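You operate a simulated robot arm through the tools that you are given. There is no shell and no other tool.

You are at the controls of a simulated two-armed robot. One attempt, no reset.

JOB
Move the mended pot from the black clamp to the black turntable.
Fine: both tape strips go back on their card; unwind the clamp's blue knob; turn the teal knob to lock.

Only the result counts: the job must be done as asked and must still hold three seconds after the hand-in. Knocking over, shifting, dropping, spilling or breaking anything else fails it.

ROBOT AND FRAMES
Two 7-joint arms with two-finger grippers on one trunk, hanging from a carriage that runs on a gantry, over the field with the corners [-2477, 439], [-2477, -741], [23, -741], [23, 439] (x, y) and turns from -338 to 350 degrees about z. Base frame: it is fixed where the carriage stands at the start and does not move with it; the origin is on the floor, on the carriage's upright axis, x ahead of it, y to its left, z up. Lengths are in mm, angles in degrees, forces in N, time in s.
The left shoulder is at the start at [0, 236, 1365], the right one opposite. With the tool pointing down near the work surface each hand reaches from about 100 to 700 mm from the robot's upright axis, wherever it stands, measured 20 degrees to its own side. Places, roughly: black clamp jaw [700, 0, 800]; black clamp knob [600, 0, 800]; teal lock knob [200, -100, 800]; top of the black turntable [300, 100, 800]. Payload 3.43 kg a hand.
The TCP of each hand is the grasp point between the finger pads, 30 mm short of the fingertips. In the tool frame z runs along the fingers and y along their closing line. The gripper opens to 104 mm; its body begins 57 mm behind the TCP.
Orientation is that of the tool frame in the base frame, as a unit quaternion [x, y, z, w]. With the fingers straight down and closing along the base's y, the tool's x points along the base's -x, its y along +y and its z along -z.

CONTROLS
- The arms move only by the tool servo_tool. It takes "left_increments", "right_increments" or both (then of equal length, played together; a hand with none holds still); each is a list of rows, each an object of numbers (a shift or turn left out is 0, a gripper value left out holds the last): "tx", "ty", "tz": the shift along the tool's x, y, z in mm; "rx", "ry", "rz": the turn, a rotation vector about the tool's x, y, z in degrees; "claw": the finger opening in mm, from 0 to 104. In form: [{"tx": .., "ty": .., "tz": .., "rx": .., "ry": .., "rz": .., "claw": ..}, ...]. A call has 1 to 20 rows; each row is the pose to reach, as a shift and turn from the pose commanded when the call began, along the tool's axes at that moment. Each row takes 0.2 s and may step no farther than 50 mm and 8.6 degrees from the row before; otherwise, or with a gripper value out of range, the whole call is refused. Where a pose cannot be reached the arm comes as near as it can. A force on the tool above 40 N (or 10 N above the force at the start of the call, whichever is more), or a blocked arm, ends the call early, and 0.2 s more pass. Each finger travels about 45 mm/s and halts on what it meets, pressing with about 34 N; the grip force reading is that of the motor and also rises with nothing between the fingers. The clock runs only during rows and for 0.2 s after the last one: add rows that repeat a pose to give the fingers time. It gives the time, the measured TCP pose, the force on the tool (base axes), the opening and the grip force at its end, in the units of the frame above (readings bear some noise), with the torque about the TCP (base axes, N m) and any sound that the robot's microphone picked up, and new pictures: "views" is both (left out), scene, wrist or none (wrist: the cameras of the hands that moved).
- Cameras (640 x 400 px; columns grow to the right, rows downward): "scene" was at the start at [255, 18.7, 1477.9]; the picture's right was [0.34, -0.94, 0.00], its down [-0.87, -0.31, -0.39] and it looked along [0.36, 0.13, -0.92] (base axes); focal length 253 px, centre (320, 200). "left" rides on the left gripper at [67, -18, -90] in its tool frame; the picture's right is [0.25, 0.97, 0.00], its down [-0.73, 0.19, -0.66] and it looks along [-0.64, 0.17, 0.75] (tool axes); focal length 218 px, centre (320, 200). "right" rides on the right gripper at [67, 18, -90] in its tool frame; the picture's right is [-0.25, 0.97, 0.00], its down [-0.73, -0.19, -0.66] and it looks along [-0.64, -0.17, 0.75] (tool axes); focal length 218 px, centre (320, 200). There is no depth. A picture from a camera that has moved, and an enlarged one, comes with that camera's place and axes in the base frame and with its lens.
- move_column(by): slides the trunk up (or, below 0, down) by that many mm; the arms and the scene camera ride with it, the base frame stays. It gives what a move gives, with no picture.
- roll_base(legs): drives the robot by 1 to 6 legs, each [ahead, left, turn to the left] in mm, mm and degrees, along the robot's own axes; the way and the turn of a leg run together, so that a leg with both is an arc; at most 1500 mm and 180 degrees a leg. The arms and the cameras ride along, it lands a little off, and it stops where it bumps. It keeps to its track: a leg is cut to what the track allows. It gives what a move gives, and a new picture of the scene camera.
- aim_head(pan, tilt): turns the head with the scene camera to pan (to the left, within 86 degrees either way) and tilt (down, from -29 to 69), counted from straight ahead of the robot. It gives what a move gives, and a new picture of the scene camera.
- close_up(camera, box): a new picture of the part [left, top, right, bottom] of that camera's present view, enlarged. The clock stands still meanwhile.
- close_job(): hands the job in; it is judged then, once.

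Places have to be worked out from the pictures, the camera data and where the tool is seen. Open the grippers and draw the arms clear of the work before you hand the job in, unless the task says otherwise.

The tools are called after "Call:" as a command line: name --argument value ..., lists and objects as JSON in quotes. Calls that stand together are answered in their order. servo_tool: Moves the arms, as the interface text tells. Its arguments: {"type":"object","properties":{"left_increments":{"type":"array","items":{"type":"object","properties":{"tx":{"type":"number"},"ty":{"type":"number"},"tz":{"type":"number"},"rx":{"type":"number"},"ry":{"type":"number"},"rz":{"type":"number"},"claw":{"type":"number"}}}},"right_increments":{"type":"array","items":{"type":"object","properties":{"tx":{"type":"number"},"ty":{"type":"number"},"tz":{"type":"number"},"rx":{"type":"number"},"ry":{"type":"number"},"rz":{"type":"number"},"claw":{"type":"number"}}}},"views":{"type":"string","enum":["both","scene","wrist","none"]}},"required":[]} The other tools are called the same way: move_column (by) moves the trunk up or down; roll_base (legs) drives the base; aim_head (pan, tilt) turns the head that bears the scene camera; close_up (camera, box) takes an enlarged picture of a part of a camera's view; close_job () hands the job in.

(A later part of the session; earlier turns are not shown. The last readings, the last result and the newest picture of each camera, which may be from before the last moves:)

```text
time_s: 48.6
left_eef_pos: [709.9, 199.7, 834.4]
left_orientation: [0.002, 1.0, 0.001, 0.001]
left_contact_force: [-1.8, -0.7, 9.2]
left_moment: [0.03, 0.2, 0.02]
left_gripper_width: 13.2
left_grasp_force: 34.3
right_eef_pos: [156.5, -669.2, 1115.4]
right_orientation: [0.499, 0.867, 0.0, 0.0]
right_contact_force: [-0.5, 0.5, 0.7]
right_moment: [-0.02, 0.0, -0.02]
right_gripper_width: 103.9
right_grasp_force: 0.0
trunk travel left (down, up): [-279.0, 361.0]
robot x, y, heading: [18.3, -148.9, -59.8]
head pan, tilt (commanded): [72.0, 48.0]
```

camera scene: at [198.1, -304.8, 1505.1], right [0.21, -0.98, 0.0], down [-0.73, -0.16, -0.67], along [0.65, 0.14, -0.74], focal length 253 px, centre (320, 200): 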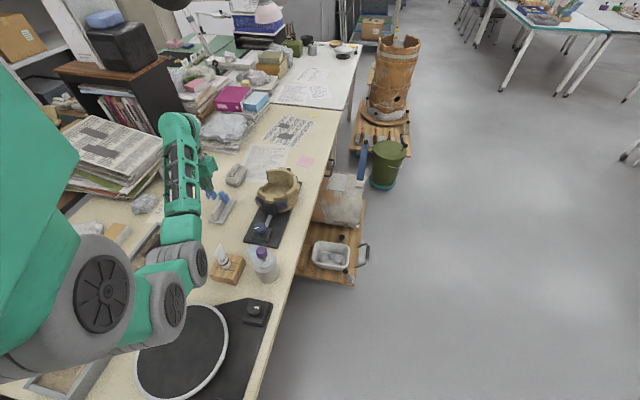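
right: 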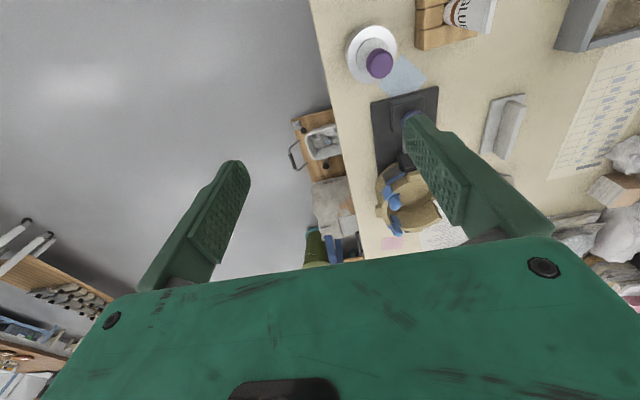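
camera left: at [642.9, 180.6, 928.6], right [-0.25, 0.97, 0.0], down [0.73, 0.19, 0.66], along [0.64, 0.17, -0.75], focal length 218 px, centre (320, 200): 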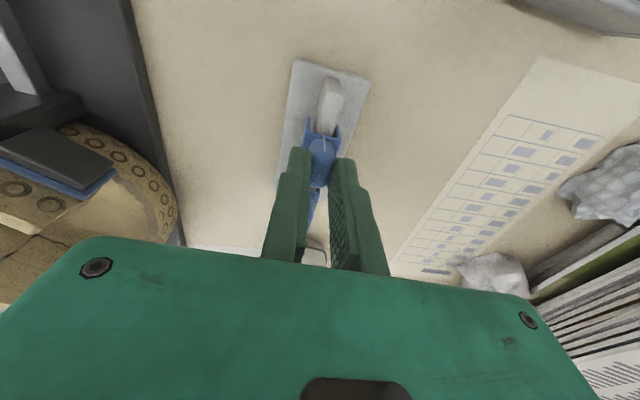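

Contact at 9 N: seated. Easing off, opening and retreating up.

Call:
servo_tool --left_increments '[{"tz": -1, "claw": 13}, {"tz": -1, "claw": 22}, {"tz": -1, "claw": 34}, {"tz": -1, "claw": 44}, {"tz": -1, "claw": 50}, {"tz": -10, "claw": 50}, {"tz": -25, "claw": 50}, {"tz": -45, "claw": 60}, {"tz": -70, "claw": 60}, {"tz": -100, "claw": 60}, {"tz": -130, "claw": 60}, {"tz": -130, "claw": 60}]' --views "both"

Call:
close_up --camera "left" --box '[260, 20, 420, 200]'

Call:
close_up --camera "scene" --box '[190, 150, 320, 250]'

```text
time_s: 51.2
left_eef_pos: [708.9, 199.4, 964.4]
left_orientation: [0.001, 1.0, 0.0, 0.0]
left_contact_force: [-0.2, 0.6, -0.3]
left_moment: [-0.02, 0.01, -0.02]
left_gripper_width: 59.9
left_grasp_force: 0.0
right_eef_pos: [156.1, -670.3, 1115.8]
right_orientation: [0.5, 0.866, 0.0, 0.0]
right_contact_force: [0.7, 0.1, 0.2]
right_moment: [0.02, -0.04, 0.0]
right_gripper_width: 104.1
right_grasp_force: 0.0
trunk travel left (down, up): [-279.0, 361.0]
robot x, y, heading: [18.9, -147.8, -60.1]
head pan, tilt (commanded): [72.0, 48.0]
camera scene: at [197.9, -304.8, 1505.1], right [0.21, -0.98, 0.0], down [-0.73, -0.16, -0.67], along [0.65, 0.14, -0.74], focal length 253 px, centre (320, 200)
camera left: at [642.3, 181.2, 1053.3], right [-0.25, 0.97, 0.0], down [0.73, 0.19, 0.66], along [0.64, 0.16, -0.75], focal length 218 px, centre (320, 200)
```

scene: 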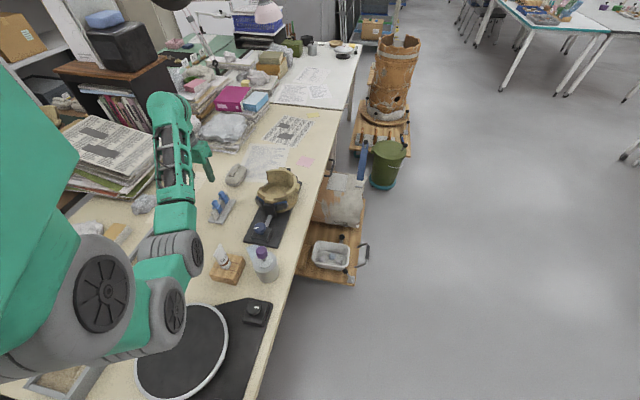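
left: 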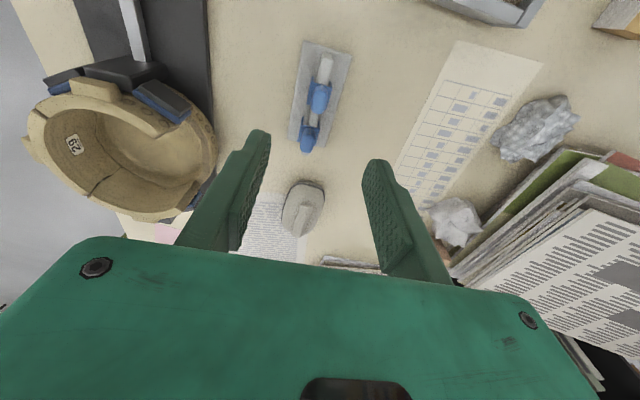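

```text
2.22 times, centred on (340, 110) of left
camera zoom: at [642.3, 181.2, 1053.3], right [-0.25, 0.97, 0.0], down [0.73, 0.19, 0.66], along [0.64, 0.16, -0.75], focal length 485 px, centre (276, 400)
```

zoom: 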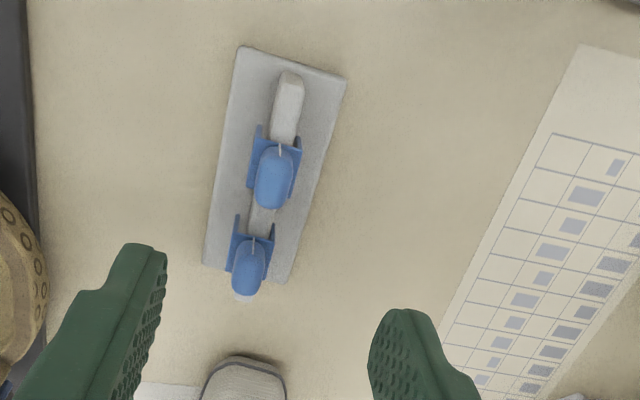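

```text
4.00 times, centred on (255, 200) of scene
camera zoom: at [197.9, -304.8, 1505.1], right [0.21, -0.98, 0.0], down [-0.73, -0.16, -0.67], along [0.65, 0.14, -0.74], focal length 1012 px, centre (580, 200)
```

zoom: 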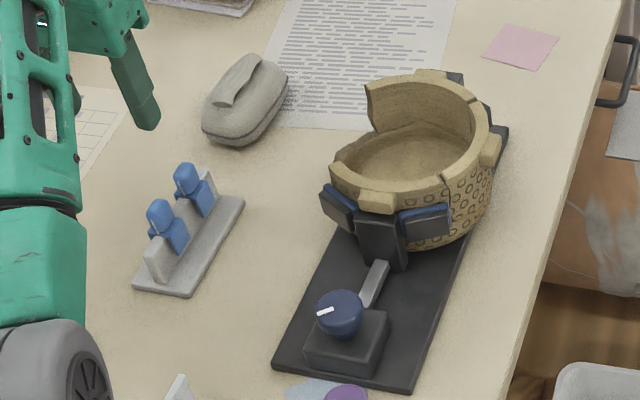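

Both strips are on the card. Now I'll go over the clamp knob (about [646, -1, top 805]) with the wrist pre-turned so there is room to unwind counter-clockwise.

Call:
servo_tool --left_increments '[{"tx": 4, "ty": -14, "tz": 0, "rz": 6.5}, {"tx": 8, "ty": -28, "tz": 0, "rz": 13}, {"tx": 13, "ty": -43, "tz": 5, "rz": 19.5}, {"tx": 18, "ty": -58, "tz": 10, "rz": 26}, {"tx": 22, "ty": -72, "tz": 15, "rz": 32.5}, {"tx": 27, "ty": -86, "tz": 20, "rz": 39}, {"tx": 31, "ty": -100, "tz": 25, "rz": 45.5}, {"tx": 36, "ty": -115, "tz": 30, "rz": 52}, {"tx": 41, "ty": -130, "tz": 35, "rz": 58.5}, {"tx": 45, "ty": -144, "tz": 40, "rz": 65}, {"tx": 50, "ty": -158, "tz": 45, "rz": 71.5}, {"tx": 54, "ty": -172, "tz": 50, "rz": 78}, {"tx": 58, "ty": -186, "tz": 55, "rz": 84}, {"tx": 63, "ty": -200, "tz": 60, "rz": 90}, {"tx": 63, "ty": -200, "tz": 60, "rz": 90}]' --views "both"

Call:
close_up --camera "left" --box '[220, 60, 420, 220]'

```text
time_s: 54.5
left_eef_pos: [647.7, -0.5, 901.6]
left_orientation: [0.708, 0.706, 0.0, 0.0]
left_contact_force: [-0.9, -0.6, 0.6]
left_moment: [-0.01, 0.01, -0.01]
left_gripper_width: 60.1
left_grasp_force: 0.1
right_eef_pos: [157.8, -668.2, 1116.0]
right_orientation: [0.498, 0.867, 0.0, 0.0]
right_contact_force: [0.2, 0.1, 0.0]
right_moment: [-0.03, 0.0, 0.03]
right_gripper_width: 104.1
right_grasp_force: 0.0
trunk travel left (down, up): [-279.0, 361.0]
robot x, y, heading: [22.3, -154.5, -59.9]
head pan, tilt (commanded): [72.0, 48.0]
camera scene: at [198.1, -304.7, 1505.1], right [0.21, -0.98, 0.0], down [-0.73, -0.16, -0.67], along [0.65, 0.14, -0.74], focal length 253 px, centre (320, 200)
camera left: at [630.3, 66.4, 992.2], right [0.97, 0.25, 0.0], down [0.19, -0.73, 0.66], along [0.16, -0.64, -0.75], focal length 218 px, centre (320, 200)
```

scene: 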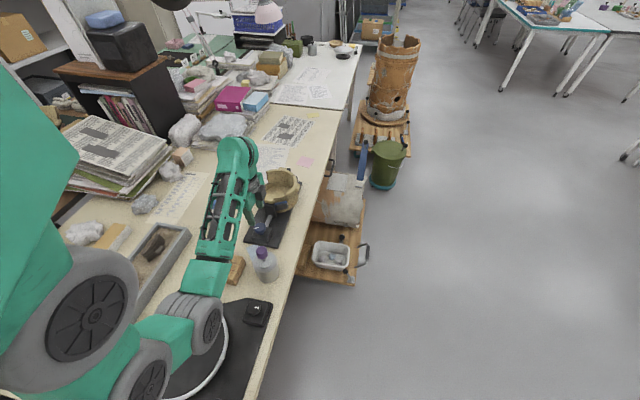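
left: 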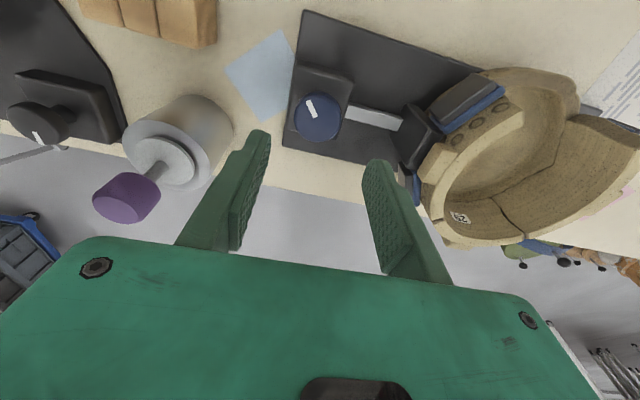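

```text
2.50 times, centred on (320, 140) of left
camera zoom: at [630.3, 66.4, 992.2], right [0.97, 0.25, 0.0], down [0.19, -0.73, 0.66], along [0.16, -0.64, -0.75], focal length 546 px, centre (320, 350)
```

zoom: 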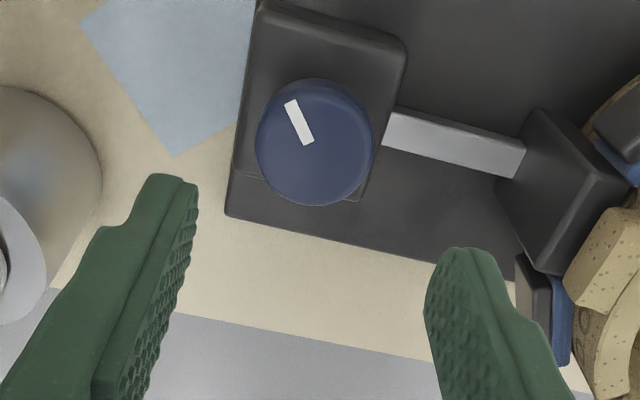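

Knob centre refined to [646.5, -1.5], mark pointing at about 138°, diameter ≈40 mm. I'll descend around it with the fingertips about 9 mm below its top and look.

Call:
servo_tool --left_increments '[{"tx": -1, "ty": -1.2, "tz": 15, "claw": 64}, {"tx": -1, "ty": -1.2, "tz": 30, "claw": 64}, {"tx": -1, "ty": -1.2, "tz": 45, "claw": 64}, {"tx": -1, "ty": -1.2, "tz": 60, "claw": 64}, {"tx": -1, "ty": -1.2, "tz": 70, "claw": 64}, {"tx": -1, "ty": -1.2, "tz": 75, "claw": 64}, {"tx": -1, "ty": -1.2, "tz": 75, "claw": 64}]' --views "both"

Call:
close_up --camera "left" --box '[220, 80, 420, 260]'

Call:
close_up --camera "scene" --box '[220, 170, 320, 260]'

```text
time_s: 56.0
left_eef_pos: [646.5, -2.1, 826.6]
left_orientation: [0.708, 0.706, -0.001, 0.001]
left_contact_force: [0.6, 1.0, 0.6]
left_moment: [-0.02, -0.03, 0.02]
left_gripper_width: 64.0
left_grasp_force: 0.1
right_eef_pos: [157.1, -669.0, 1115.1]
right_orientation: [0.498, 0.867, 0.0, 0.0]
right_contact_force: [0.2, 0.0, 0.2]
right_moment: [-0.02, -0.01, 0.0]
right_gripper_width: 103.7
right_grasp_force: 0.1
trunk travel left (down, up): [-279.0, 361.0]
robot x, y, heading: [17.6, -147.1, -60.0]
head pan, tilt (commanded): [72.0, 48.0]
camera scene: at [198.1, -304.8, 1505.1], right [0.21, -0.98, 0.0], down [-0.73, -0.16, -0.67], along [0.65, 0.14, -0.74], focal length 253 px, centre (320, 200)
camera left: at [628.6, 64.5, 917.0], right [0.97, 0.25, 0.0], down [0.19, -0.73, 0.66], along [0.17, -0.64, -0.75], focal length 218 px, centre (320, 200)
```

scene: 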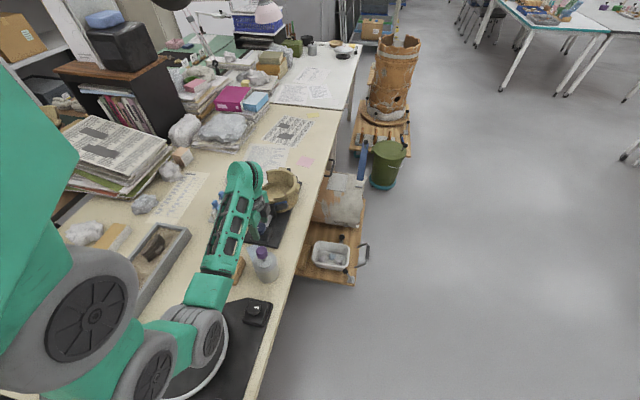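
left: 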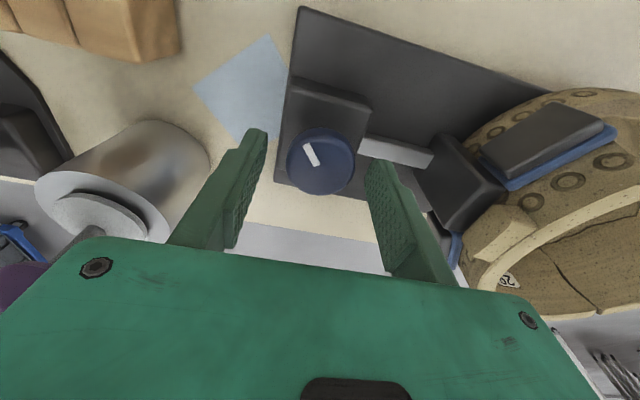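

```text
2.22 times, centred on (320, 170) of left
camera zoom: at [628.6, 64.5, 917.0], right [0.97, 0.25, 0.0], down [0.19, -0.73, 0.66], along [0.17, -0.64, -0.75], focal length 485 px, centre (320, 267)
```

zoom: 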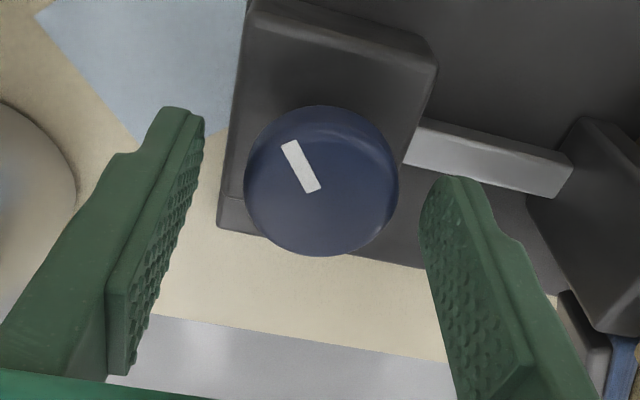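

```text
4.44 times, centred on (270, 215) of scene
camera zoom: at [198.1, -304.8, 1505.1], right [0.21, -0.98, 0.0], down [-0.73, -0.16, -0.67], along [0.65, 0.14, -0.74], focal length 1125 px, centre (542, 133)
```

zoom: 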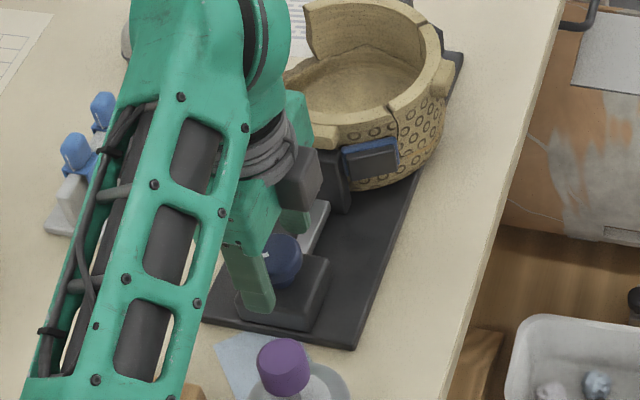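

Block top is at z≈780 and the knob spans up to 805, so I'll drop 7 mm more and close on the knob.

Call:
servo_tool --left_increments '[{"tz": 4, "claw": 64}, {"tz": 7, "claw": 64}, {"tz": 7, "claw": 50}, {"tz": 7, "claw": 36}, {"tz": 7, "claw": 30}, {"tz": 7, "claw": 30}, {"tz": 7, "claw": 30}]' --views "wrist"

Call:
close_up --camera "left" --box '[220, 80, 420, 260]'

```text
time_s: 57.6
left_eef_pos: [645.4, -1.3, 821.0]
left_orientation: [0.708, 0.706, 0.0, 0.001]
left_contact_force: [1.6, 0.8, -2.2]
left_moment: [-0.12, -0.16, 0.08]
left_gripper_width: 38.8
left_grasp_force: 45.2
right_eef_pos: [157.3, -669.5, 1115.7]
right_orientation: [0.5, 0.866, 0.0, 0.0]
right_contact_force: [-0.8, -0.2, 0.5]
right_moment: [0.02, -0.01, 0.01]
right_gripper_width: 103.9
right_grasp_force: 0.0
trunk travel left (down, up): [-279.0, 361.0]
robot x, y, heading: [20.9, -149.5, -59.5]
head pan, tilt (commanded): [72.0, 48.0]
camera left: at [628.4, 64.5, 910.7], right [0.97, 0.25, 0.0], down [0.19, -0.73, 0.66], along [0.17, -0.64, -0.75], focal length 218 px, centre (320, 200)
```

left: 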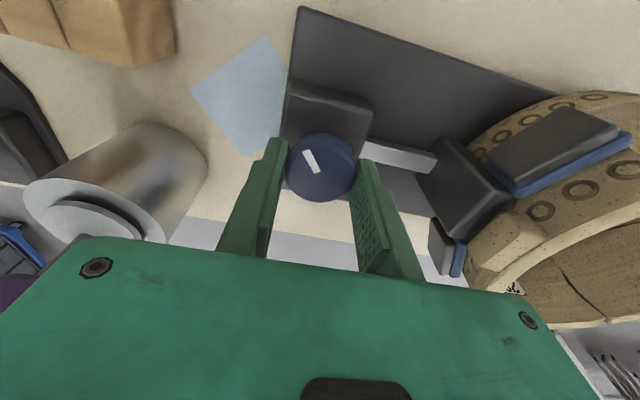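

```text
2.22 times, centred on (320, 170) of left
camera zoom: at [628.4, 64.5, 910.7], right [0.97, 0.25, 0.0], down [0.19, -0.73, 0.66], along [0.17, -0.64, -0.75], focal length 485 px, centre (320, 267)
```

zoom: 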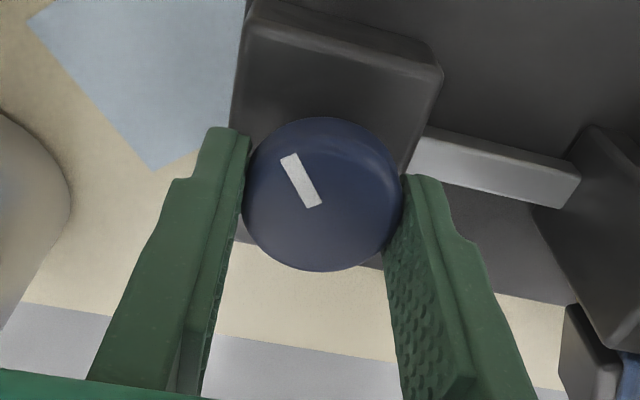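

Knob gripped (38.8 mm). I'll turn it counter-clockwise by 30° first and watch the torque and jaw.

Call:
servo_tool --left_increments '[{"rz": -5}, {"rz": -10}, {"rz": -15}, {"rz": -20}, {"rz": -25}, {"rz": -30}, {"rz": -30}]' --views "wrist"

Call:
close_up --camera "left" --box '[220, 60, 460, 260]'

```text
time_s: 59.2
left_eef_pos: [646.7, -2.8, 821.1]
left_orientation: [0.5, 0.866, 0.0, 0.0]
left_contact_force: [7.3, -3.0, -8.0]
left_moment: [0.57, 0.26, 0.05]
left_gripper_width: 38.8
left_grasp_force: 45.1
right_eef_pos: [157.6, -670.7, 1117.0]
right_orientation: [0.499, 0.866, 0.001, 0.0]
right_contact_force: [0.3, 0.8, -0.3]
right_moment: [-0.02, 0.0, 0.0]
right_gripper_width: 104.2
right_grasp_force: 0.1
trunk travel left (down, up): [-279.0, 361.0]
robot x, y, heading: [18.9, -149.8, -59.9]
head pan, tilt (commanded): [72.0, 48.0]
camera left: at [597.8, 47.0, 910.6], right [0.71, 0.7, 0.0], down [0.53, -0.54, 0.66], along [0.46, -0.47, -0.75], focal length 218 px, centre (320, 200)
```

left: 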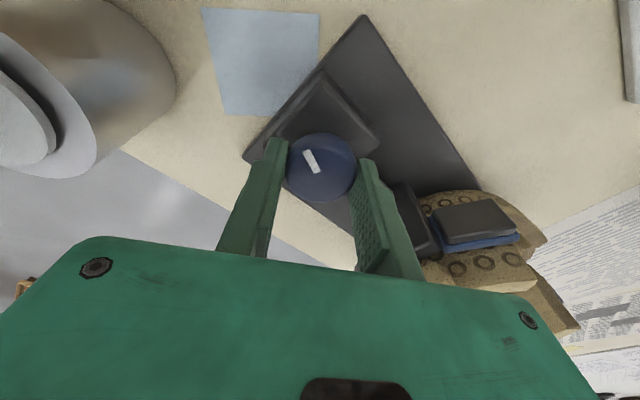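

```text
2.00 times, centred on (340, 160) of left
camera zoom: at [597.8, 47.0, 910.6], right [0.71, 0.7, 0.0], down [0.53, -0.54, 0.66], along [0.46, -0.47, -0.75], focal length 436 px, centre (280, 280)
```

zoom: 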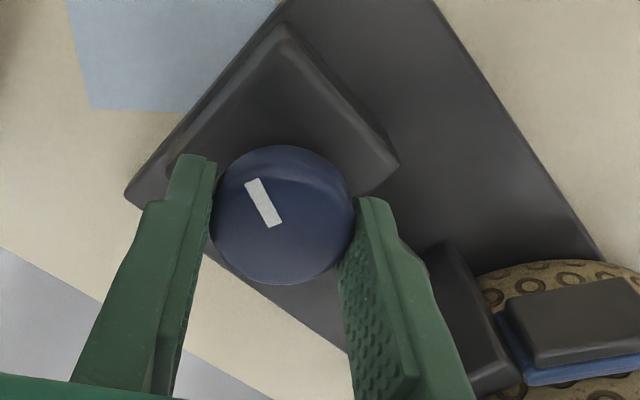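

It turns freely with the hand. Continuing counter-clockwise another 70°.

Call:
servo_tool --left_increments '[{"rz": -5}, {"rz": -10}, {"rz": -15}, {"rz": -20}, {"rz": -25}, {"rz": -30}, {"rz": -35}, {"rz": -40}, {"rz": -45}, {"rz": -50}, {"rz": -55}, {"rz": -60}, {"rz": -65}, {"rz": -70}, {"rz": -70}]' --views "both"

Call:
close_up --camera "left" --box '[220, 60, 460, 260]'

Call:
close_up --camera "scene" --box '[220, 160, 320, 260]'

```text
time_s: 62.5
left_eef_pos: [646.7, -0.8, 821.8]
left_orientation: [-0.087, 0.996, 0.002, 0.0]
left_contact_force: [17.7, 7.1, -26.1]
left_moment: [-0.04, -0.37, 0.02]
left_gripper_width: 38.5
left_grasp_force: 45.1
right_eef_pos: [158.0, -668.7, 1116.7]
right_orientation: [0.499, 0.867, 0.0, 0.0]
right_contact_force: [0.5, 0.2, 0.4]
right_moment: [-0.01, 0.03, 0.04]
right_gripper_width: 104.2
right_grasp_force: 0.0
trunk travel left (down, up): [-279.0, 361.0]
robot x, y, heading: [18.0, -146.0, -60.0]
head pan, tilt (commanded): [72.0, 48.0]
camera scene: at [198.8, -304.2, 1505.1], right [0.21, -0.98, 0.0], down [-0.73, -0.16, -0.67], along [0.65, 0.14, -0.74], focal length 253 px, centre (320, 200)
camera left: at [583.9, -30.0, 911.3], right [-0.42, 0.91, 0.0], down [0.68, 0.31, 0.66], along [0.6, 0.28, -0.75], focal length 218 px, centre (320, 200)
```

scene: 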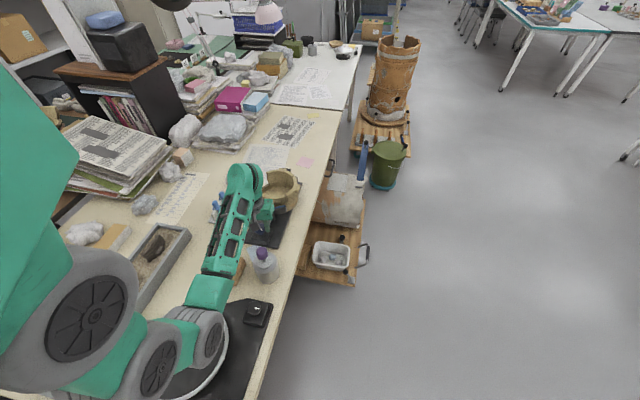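
left: 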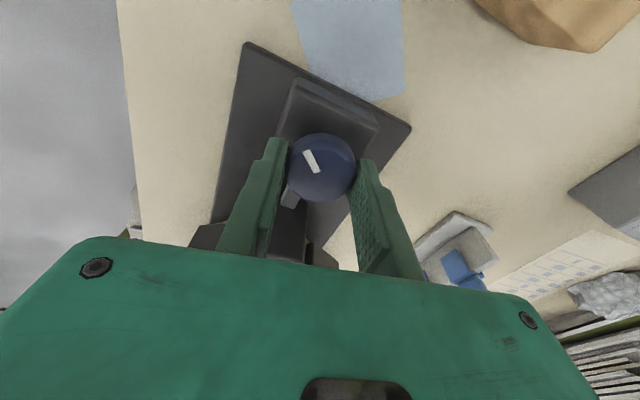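

```text
2.00 times, centred on (340, 160) of left
camera zoom: at [583.9, -30.0, 911.3], right [-0.42, 0.91, 0.0], down [0.68, 0.31, 0.66], along [0.6, 0.28, -0.75], focal length 436 px, centre (280, 280)
```

zoom: 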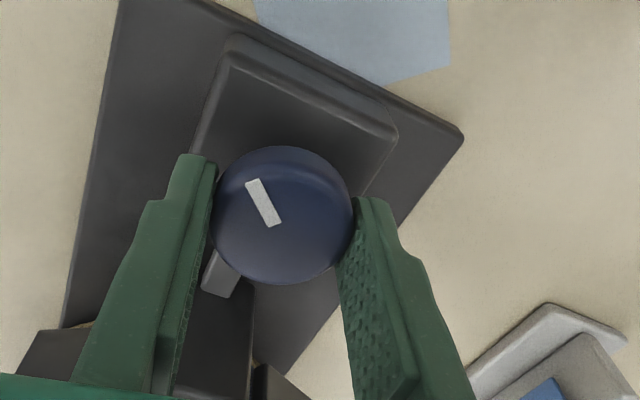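

```text
4.00 times, centred on (270, 210) of scene
camera zoom: at [198.8, -304.2, 1505.1], right [0.21, -0.98, 0.0], down [-0.73, -0.16, -0.67], along [0.65, 0.14, -0.74], focal length 1012 px, centre (520, 160)
```

zoom: 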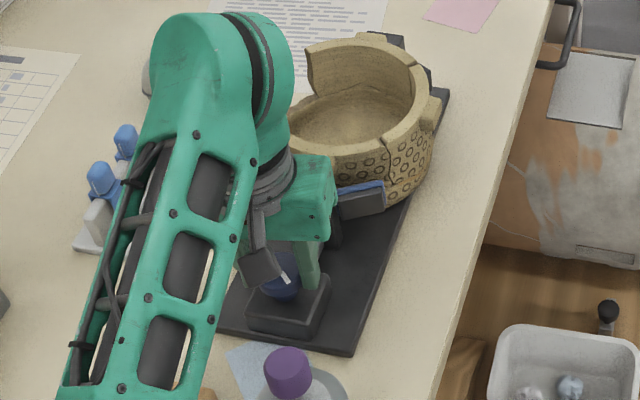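

The jaw is retracting toward the block (bar visibly shorter), but side force is building. I'll open, look at the gap, and re-centre before continuing.

Call:
servo_tool --left_increments '[{"claw": 45}, {"claw": 55}, {"claw": 64}, {"claw": 64}]' --views "wrist"

Call:
close_up --camera "left" --box '[220, 80, 420, 260]'

```text
time_s: 63.5
left_eef_pos: [645.2, -2.1, 820.4]
left_orientation: [-0.086, 0.996, 0.001, 0.0]
left_contact_force: [-0.1, 0.4, 1.2]
left_moment: [0.03, 0.01, 0.01]
left_gripper_width: 63.8
left_grasp_force: 0.0
right_eef_pos: [156.0, -670.1, 1116.2]
right_orientation: [0.5, 0.866, -0.001, 0.0]
right_contact_force: [0.5, 1.1, -0.3]
right_moment: [0.01, 0.0, -0.01]
right_gripper_width: 103.8
right_grasp_force: 0.0
trunk travel left (down, up): [-279.0, 361.0]
robot x, y, heading: [19.1, -147.5, -59.9]
head pan, tilt (commanded): [72.0, 48.0]
camera left: at [582.6, -31.0, 911.0], right [-0.42, 0.91, 0.0], down [0.69, 0.31, 0.66], along [0.6, 0.27, -0.75], focal length 218 px, centre (320, 200)
```

left: 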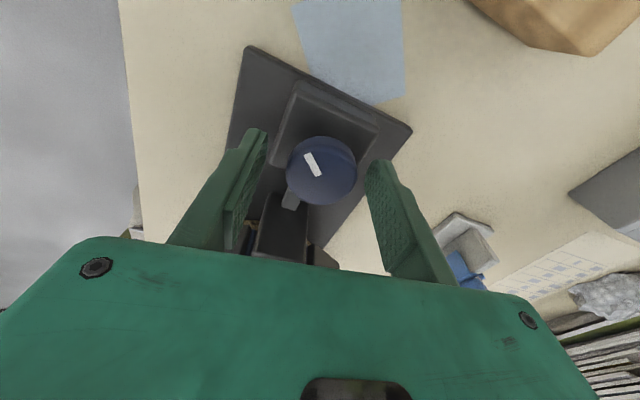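

```text
2.22 times, centred on (320, 170) of left
camera zoom: at [582.6, -31.0, 911.0], right [-0.42, 0.91, 0.0], down [0.69, 0.31, 0.66], along [0.6, 0.27, -0.75], focal length 485 px, centre (320, 267)
```

zoom: 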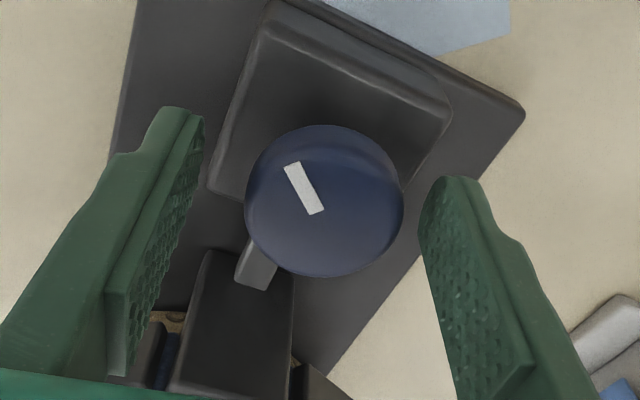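

Centred to within 1 mm again. Re-gripping and unwinding another 80°.

Call:
servo_tool --left_increments '[{"tx": -0.8, "claw": 50}, {"tx": -0.8, "claw": 36}, {"tx": -0.8, "claw": 30}, {"tx": -0.8, "claw": 30}, {"tx": -0.8, "rz": -5}, {"tx": -0.8, "rz": -10}, {"tx": -0.8, "rz": -15}, {"tx": -0.8, "rz": -20}, {"tx": -0.8, "rz": -25}, {"tx": -0.8, "rz": -30}, {"tx": -0.8, "rz": -35}, {"tx": -0.8, "rz": -40}, {"tx": -0.8, "rz": -46}, {"tx": -0.8, "rz": -52}, {"tx": -0.8, "rz": -58}, {"tx": -0.8, "rz": -64}, {"tx": -0.8, "rz": -70}, {"tx": -0.8, "rz": -75}, {"tx": -0.8, "rz": -80}, {"tx": -0.8, "rz": -80}]' --views "both"

Call:
close_up --camera "left" --box '[200, 60, 440, 260]'

Call:
close_up --camera "scene" --box '[220, 160, 320, 260]'

```text
time_s: 67.7
left_eef_pos: [587.3, 124.2, 874.2]
left_orientation: [-0.705, 0.709, 0.0, 0.001]
left_contact_force: [0.9, 0.1, 0.0]
left_moment: [0.02, 0.09, 0.0]
left_gripper_width: 29.7
left_grasp_force: 0.1
left hand out of reach, approached as far as the arm can: row 13, 14, 15, 16, 17, 18, 19, 20
right_eef_pos: [159.0, -670.2, 1115.5]
right_orientation: [0.499, 0.867, 0.0, 0.001]
right_contact_force: [-0.2, 0.1, 0.3]
right_moment: [-0.04, -0.02, 0.01]
right_gripper_width: 104.1
right_grasp_force: 0.0
trunk travel left (down, up): [-279.0, 361.0]
robot x, y, heading: [23.2, -148.4, -60.0]
head pan, tilt (commanded): [72.0, 48.0]
camera scene: at [199.3, -304.8, 1505.4], right [0.21, -0.98, 0.0], down [-0.73, -0.16, -0.67], along [0.66, 0.14, -0.74], focal length 253 px, centre (320, 200)
camera left: at [603.9, 55.6, 965.1], right [-0.97, -0.25, 0.0], down [-0.19, 0.73, 0.66], along [-0.16, 0.64, -0.75], focal length 218 px, centre (320, 200)
```

scene: 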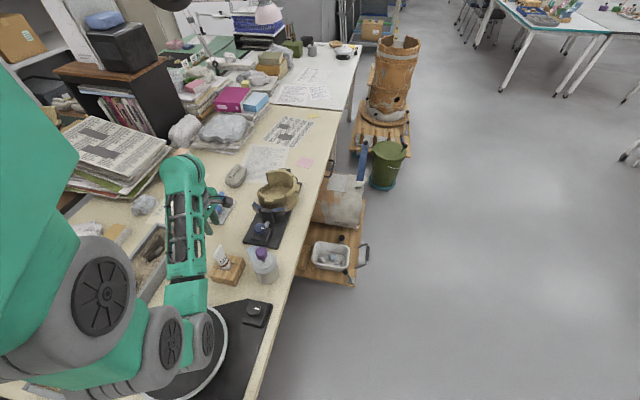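
left: 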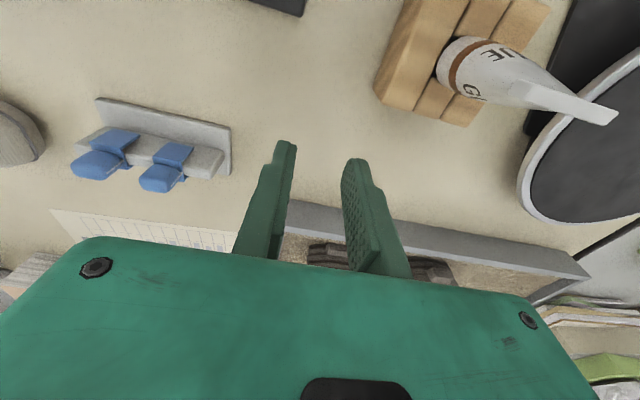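

```text
2.00 times, centred on (320, 160) of left
camera zoom: at [603.9, 55.6, 965.1], right [-0.97, -0.25, 0.0], down [-0.19, 0.73, 0.66], along [-0.16, 0.64, -0.75], focal length 436 px, centre (320, 280)
```

zoom: 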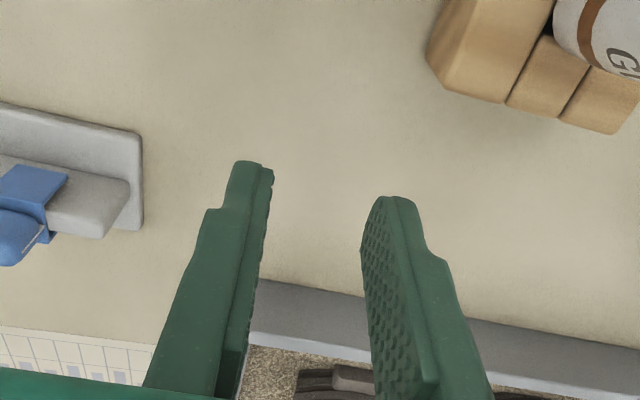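

```text
4.00 times, centred on (270, 210) of scene
camera zoom: at [199.3, -304.8, 1505.4], right [0.21, -0.98, 0.0], down [-0.73, -0.16, -0.67], along [0.66, 0.14, -0.74], focal length 1012 px, centre (520, 160)
```

zoom: 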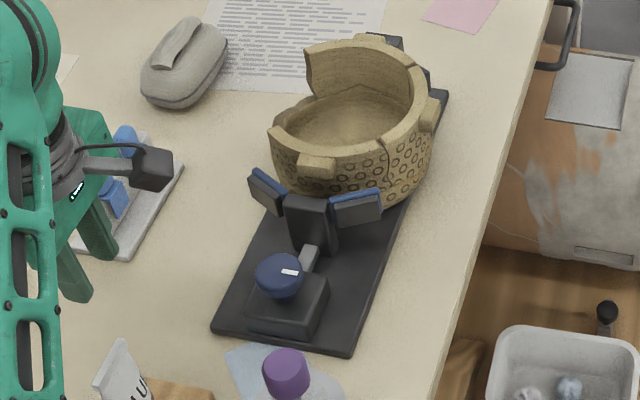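

The wrist hit its limit near yaw 140° and the hand slipped off toward the card side—I must avoid that. Let me check that nothing was disturbed and how far the jaw has opened.

Call:
close_up --camera "scene" --box '[235, 185, 300, 250]'

Call:
close_up --camera "scene" --box '[170, 160, 300, 300]'

Call:
close_up --camera "left" --box '[40, 80, 260, 240]'

```text
6.15 times, centred on (268, 218) of scene
camera zoom: at [199.3, -304.8, 1505.4], right [0.21, -0.98, 0.0], down [-0.73, -0.16, -0.67], along [0.66, 0.14, -0.74], focal length 1558 px, centre (643, 92)
```

zoom: 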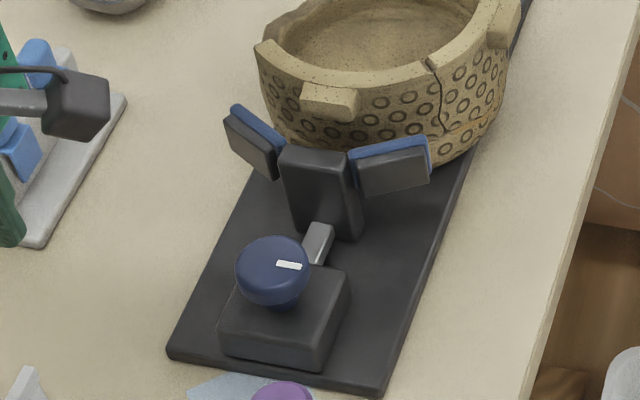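

```text
2.86 times, centred on (235, 230) of scene
camera zoom: at [199.3, -304.8, 1505.4], right [0.21, -0.98, 0.0], down [-0.73, -0.16, -0.67], along [0.66, 0.14, -0.74], focal length 723 px, centre (563, 114)
```

zoom: 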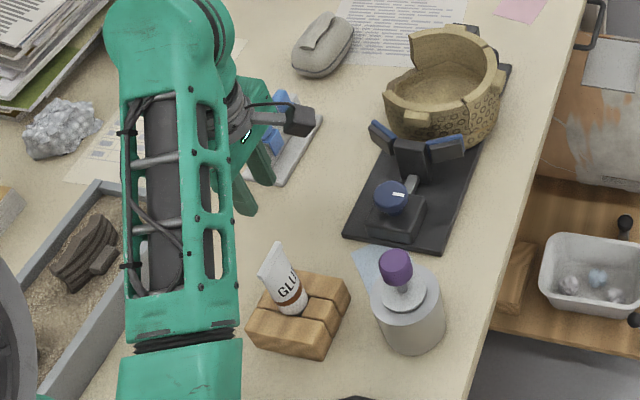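

```text
2.50 times, centred on (150, 160) of left
camera zoom: at [603.9, 55.6, 965.1], right [-0.97, -0.25, 0.0], down [-0.19, 0.73, 0.66], along [-0.16, 0.64, -0.75], focal length 546 px, centre (745, 300)
```

zoom: 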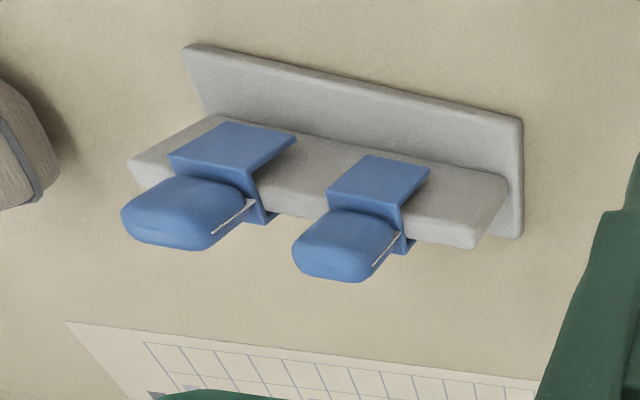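

Strips and clamp are undisturbed, and the jaw is already ~25 mm clear of the pot. I'll raise the hand, return over the knob and rewind the wrist for one more careful turn to the end stop.

Call:
servo_tool --left_increments '[{"tz": -15}, {"tz": -35}, {"tz": -50, "rz": 6, "claw": 64}, {"tz": -56, "rz": 14}, {"tz": -56, "rz": 22}, {"tz": -56, "rz": 30}, {"tz": -56, "rz": 38}, {"tz": -56, "rz": 46}, {"tz": -56, "rz": 54}, {"tz": -56, "rz": 62}, {"tz": -56, "rz": 70}, {"tz": -56, "rz": 78}, {"tz": -56, "rz": 86}, {"tz": -56, "rz": 90}, {"tz": -56, "rz": 90}]' --views "none"

```text
time_s: 70.8
left_eef_pos: [580.4, 122.8, 934.4]
left_orientation: [0.001, 1.0, -0.001, 0.001]
left_contact_force: [0.1, -0.3, 0.5]
left_moment: [-0.03, 0.0, 0.0]
left_gripper_width: 64.0
left_grasp_force: 0.0
right_eef_pos: [157.7, -670.2, 1116.3]
right_orientation: [0.498, 0.867, 0.0, 0.0]
right_contact_force: [0.3, -0.2, 1.2]
right_moment: [0.0, 0.01, -0.05]
right_gripper_width: 104.3
right_grasp_force: 0.0
trunk travel left (down, up): [-279.0, 361.0]
robot x, y, heading: [21.4, -148.0, -60.0]
head pan, tilt (commanded): [72.0, 48.0]
```

Call:
servo_tool --left_increments '[{"tx": -5, "ty": -9, "tz": 0, "rz": 7.5}, {"tx": -10, "ty": -18, "tz": 0, "rz": 15}, {"tx": -15, "ty": -28, "tz": 0, "rz": 22.5}, {"tx": -20, "ty": -37, "tz": 0, "rz": 30}, {"tx": -25, "ty": -46, "tz": 0, "rz": 37.5}, {"tx": -30, "ty": -56, "tz": 5, "rz": 45}, {"tx": -35, "ty": -65, "tz": 10, "rz": 52.5}, {"tx": -40, "ty": -74, "tz": 15, "rz": 60}, {"tx": -45, "ty": -84, "tz": 20, "rz": 67.5}, {"tx": -50, "ty": -93, "tz": 25, "rz": 75}, {"tx": -55, "ty": -103, "tz": 30, "rz": 82.5}, {"tx": -60, "ty": -113, "tz": 34, "rz": 90}, {"tx": -64, "ty": -120, "tz": 34, "rz": 97}, {"tx": -66.1, "ty": -124.3, "tz": 34, "rz": 104}, {"tx": -66.1, "ty": -124.3, "tz": 34, "rz": 110}, {"tx": -66.1, "ty": -124.3, "tz": 34, "rz": 110}]' --views "wrist"

Call:
close_up --camera "left" --box '[220, 60, 420, 220]'

```text
time_s: 74.2
left_eef_pos: [646.4, -1.5, 900.5]
left_orientation: [0.82, 0.572, 0.0, 0.001]
left_contact_force: [-0.1, -0.3, -0.5]
left_moment: [0.03, -0.02, -0.01]
left_gripper_width: 63.9
left_grasp_force: 0.0
right_eef_pos: [156.1, -670.3, 1116.7]
right_orientation: [0.499, 0.866, 0.0, 0.0]
right_contact_force: [0.4, 0.7, -0.3]
right_moment: [0.0, -0.01, 0.0]
right_gripper_width: 104.1
right_grasp_force: 0.0
trunk travel left (down, up): [-279.0, 361.0]
robot x, y, heading: [20.6, -148.5, -60.0]
head pan, tilt (commanded): [72.0, 48.0]
camera left: at [653.5, 66.8, 989.9], right [1.0, -0.1, 0.0], down [-0.07, -0.75, 0.66], along [-0.06, -0.65, -0.75], focal length 218 px, centre (320, 200)
```

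left: 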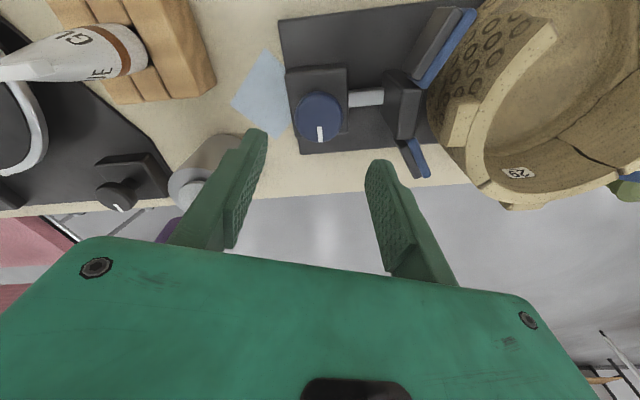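

```text
2.50 times, centred on (320, 140) of left
camera zoom: at [653.5, 66.8, 989.9], right [1.0, -0.1, 0.0], down [-0.07, -0.75, 0.66], along [-0.06, -0.65, -0.75], focal length 546 px, centre (320, 350)
```

zoom: 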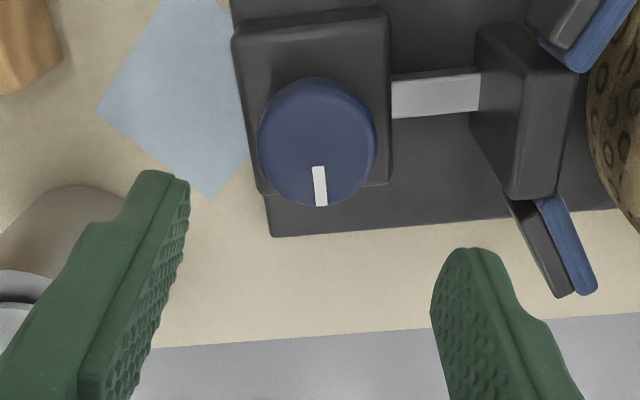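

The knob turned 144° so far, retracting the jaw ~20 mm; about 32 mm of bar remains. Descending onto the knob again with small centring corrections and gripping.

Call:
servo_tool --left_increments '[{"tx": -0.7, "ty": -1.5, "tz": 15}, {"tx": -0.7, "ty": -1.5, "tz": 30}, {"tx": -0.7, "ty": -1.5, "tz": 45}, {"tx": -0.7, "ty": -1.5, "tz": 60}, {"tx": -0.7, "ty": -1.5, "tz": 72}, {"tx": -0.7, "ty": -1.5, "tz": 80}, {"tx": -0.7, "ty": -1.5, "tz": 80, "claw": 55}, {"tx": -0.7, "ty": -1.5, "tz": 80, "claw": 40}, {"tx": -0.7, "ty": -1.5, "tz": 80, "claw": 30}, {"tx": -0.7, "ty": -1.5, "tz": 80, "claw": 30}, {"tx": -0.7, "ty": -1.5, "tz": 80, "claw": 30}]' --views "wrist"

Call:
close_up --camera "left" --box '[220, 60, 420, 220]'

```text
time_s: 76.7
left_eef_pos: [644.0, -2.6, 820.1]
left_orientation: [0.819, 0.573, 0.0, 0.0]
left_contact_force: [2.0, 0.3, -3.2]
left_moment: [0.14, -0.26, 0.04]
left_gripper_width: 39.3
left_grasp_force: 44.9
right_eef_pos: [157.4, -669.6, 1115.0]
right_orientation: [0.499, 0.867, 0.0, 0.0]
right_contact_force: [0.3, 0.3, 0.0]
right_moment: [-0.01, -0.01, 0.0]
right_gripper_width: 104.1
right_grasp_force: 0.0
trunk travel left (down, up): [-279.0, 361.0]
robot x, y, heading: [20.6, -150.3, -59.7]
head pan, tilt (commanded): [72.0, 48.0]
camera left: at [651.8, 66.2, 909.9], right [1.0, -0.09, 0.0], down [-0.07, -0.75, 0.66], along [-0.06, -0.65, -0.75], focal length 218 px, centre (320, 200)
```

left: 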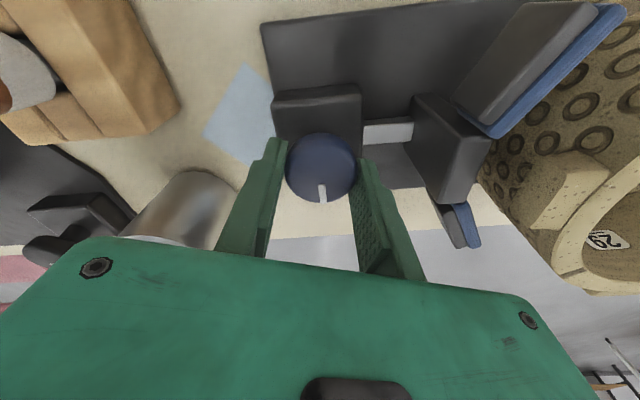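

```text
2.50 times, centred on (320, 140) of left
camera zoom: at [651.8, 66.2, 909.9], right [1.0, -0.09, 0.0], down [-0.07, -0.75, 0.66], along [-0.06, -0.65, -0.75], focal length 546 px, centre (320, 350)
```

zoom: 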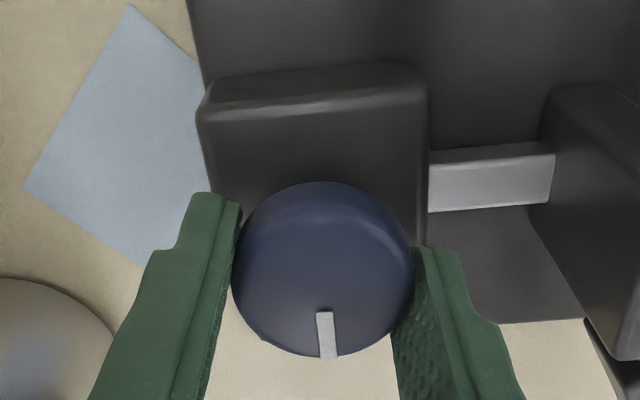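

Gripped. Unwinding 60° in this step, watching the forces.

Call:
servo_tool --left_increments '[{"rz": -5}, {"rz": -10}, {"rz": -15}, {"rz": -20}, {"rz": -25}, {"rz": -30}, {"rz": -35}, {"rz": -40}, {"rz": -45}, {"rz": -50}, {"rz": -55}, {"rz": -60}, {"rz": -60}]' --views "wrist"

Call:
close_up --camera "left" --box '[220, 60, 460, 260]'

```text
time_s: 79.5
left_eef_pos: [646.3, -0.3, 821.6]
left_orientation: [0.422, 0.907, 0.001, 0.0]
left_contact_force: [5.9, 2.3, 1.5]
left_moment: [0.13, 0.0, -0.81]
left_gripper_width: 38.8
left_grasp_force: 45.2
right_eef_pos: [158.2, -669.9, 1116.0]
right_orientation: [0.498, 0.867, 0.001, 0.0]
right_contact_force: [0.1, -0.3, 0.1]
right_moment: [-0.01, -0.03, -0.02]
right_gripper_width: 104.1
right_grasp_force: 0.1
trunk travel left (down, up): [-279.0, 361.0]
robot x, y, heading: [20.5, -150.3, -59.7]
head pan, tilt (commanded): [72.0, 48.0]
camera left: at [589.8, 38.2, 910.4], right [0.58, 0.82, 0.0], down [0.61, -0.44, 0.66], along [0.54, -0.38, -0.75], focal length 218 px, centre (320, 200)
```

left: 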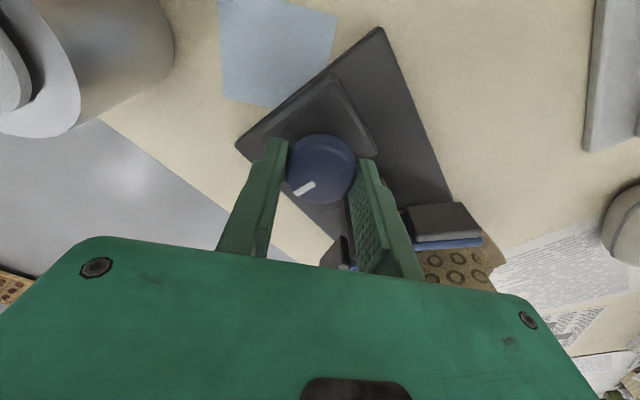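

```text
2.00 times, centred on (340, 160) of left
camera zoom: at [589.8, 38.2, 910.4], right [0.58, 0.82, 0.0], down [0.61, -0.44, 0.66], along [0.54, -0.38, -0.75], focal length 436 px, centre (280, 280)
```

zoom: 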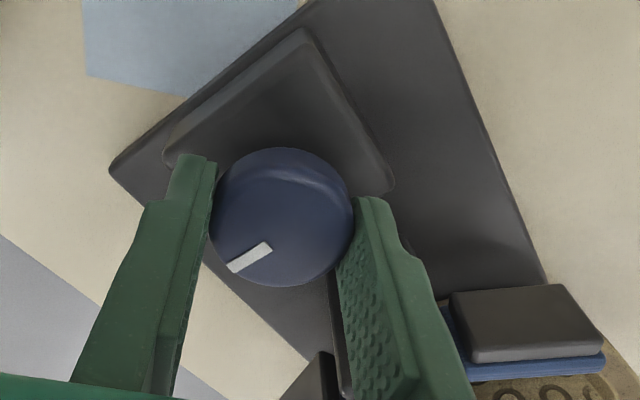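

The knob has hit its stop (it stayed at ~290° while the fingers slipped, with 0.8 N·m reaction), so it's fully unwound after ~150°. Releasing and rising.

Call:
servo_tool --left_increments '[{"claw": 45}, {"claw": 58}, {"claw": 66}, {"claw": 66}, {"tz": -15, "claw": 66}, {"tz": -35, "claw": 66}, {"tz": -60, "claw": 66}, {"tz": -90, "claw": 66}, {"tz": -120, "claw": 66}, {"tz": -120, "claw": 66}]' --views "both"

Call:
close_up --camera "left" --box '[240, 20, 480, 220]'

Call:
close_up --camera "scene" --box '[225, 160, 315, 250]'

```text
time_s: 81.7
left_eef_pos: [644.1, -3.3, 937.6]
left_orientation: [0.424, 0.906, 0.0, 0.0]
left_contact_force: [0.4, -0.5, 0.7]
left_moment: [-0.02, -0.02, 0.04]
left_gripper_width: 65.7
left_grasp_force: 0.1
right_eef_pos: [155.8, -670.8, 1116.2]
right_orientation: [0.499, 0.867, -0.001, 0.0]
right_contact_force: [-0.4, 0.6, 0.1]
right_moment: [-0.01, 0.01, -0.01]
right_gripper_width: 104.0
right_grasp_force: 0.0
trunk travel left (down, up): [-279.0, 361.0]
robot x, y, heading: [20.5, -150.2, -60.1]
head pan, tilt (commanded): [72.0, 48.0]
camera scene: at [198.1, -304.8, 1505.1], right [0.21, -0.98, 0.0], down [-0.73, -0.16, -0.67], along [0.65, 0.14, -0.74], focal length 253 px, centre (320, 200)
camera left: at [589.2, 36.4, 1029.6], right [0.58, 0.81, 0.0], down [0.61, -0.44, 0.66], along [0.53, -0.38, -0.75], focal length 218 px, centre (320, 200)
```

scene: 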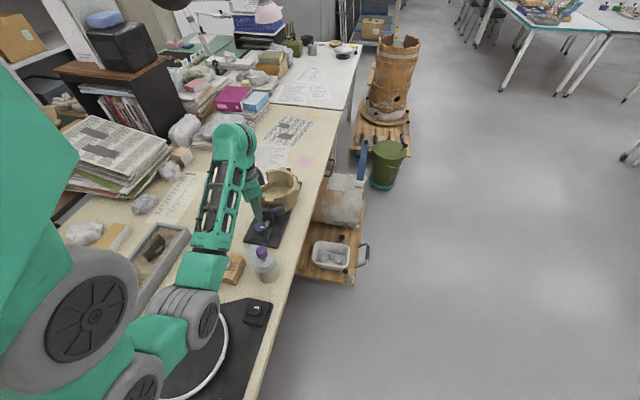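
left: 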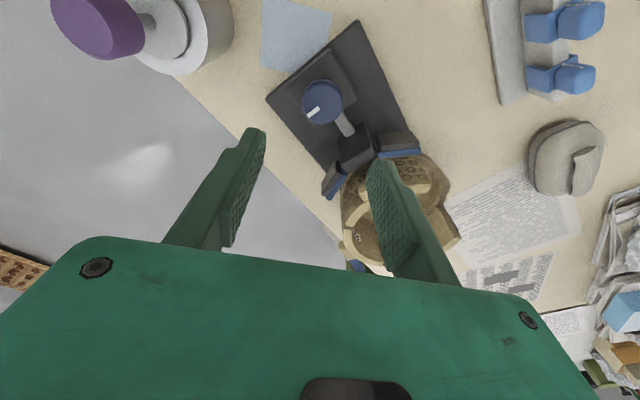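

```text
2.00 times, centred on (360, 120) of left
camera zoom: at [589.2, 36.4, 1029.6], right [0.58, 0.81, 0.0], down [0.61, -0.44, 0.66], along [0.53, -0.38, -0.75], focal length 436 px, centre (240, 360)
```

zoom: 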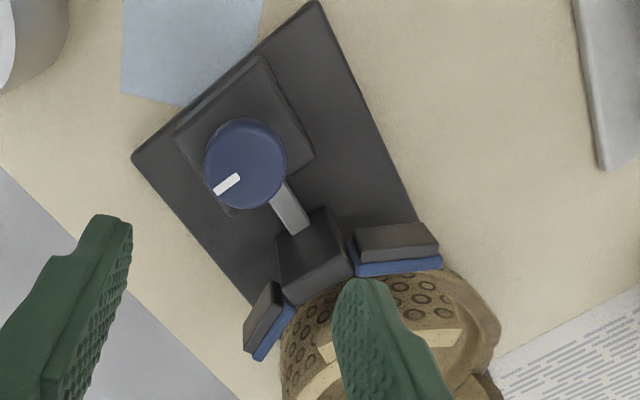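

```text
4.44 times, centred on (270, 205) of scene
camera zoom: at [198.1, -304.8, 1505.1], right [0.21, -0.98, 0.0], down [-0.73, -0.16, -0.67], along [0.65, 0.14, -0.74], focal length 1125 px, centre (542, 178)
```

zoom: 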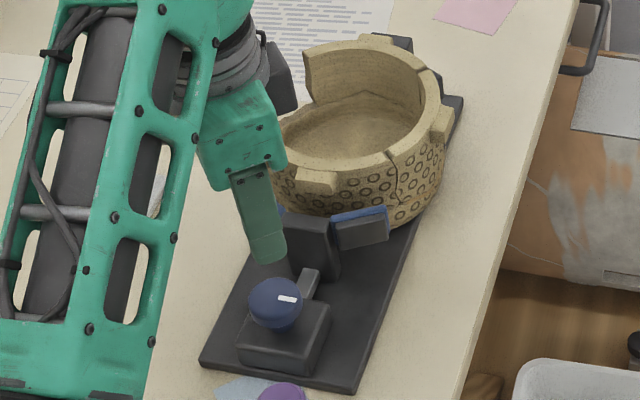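

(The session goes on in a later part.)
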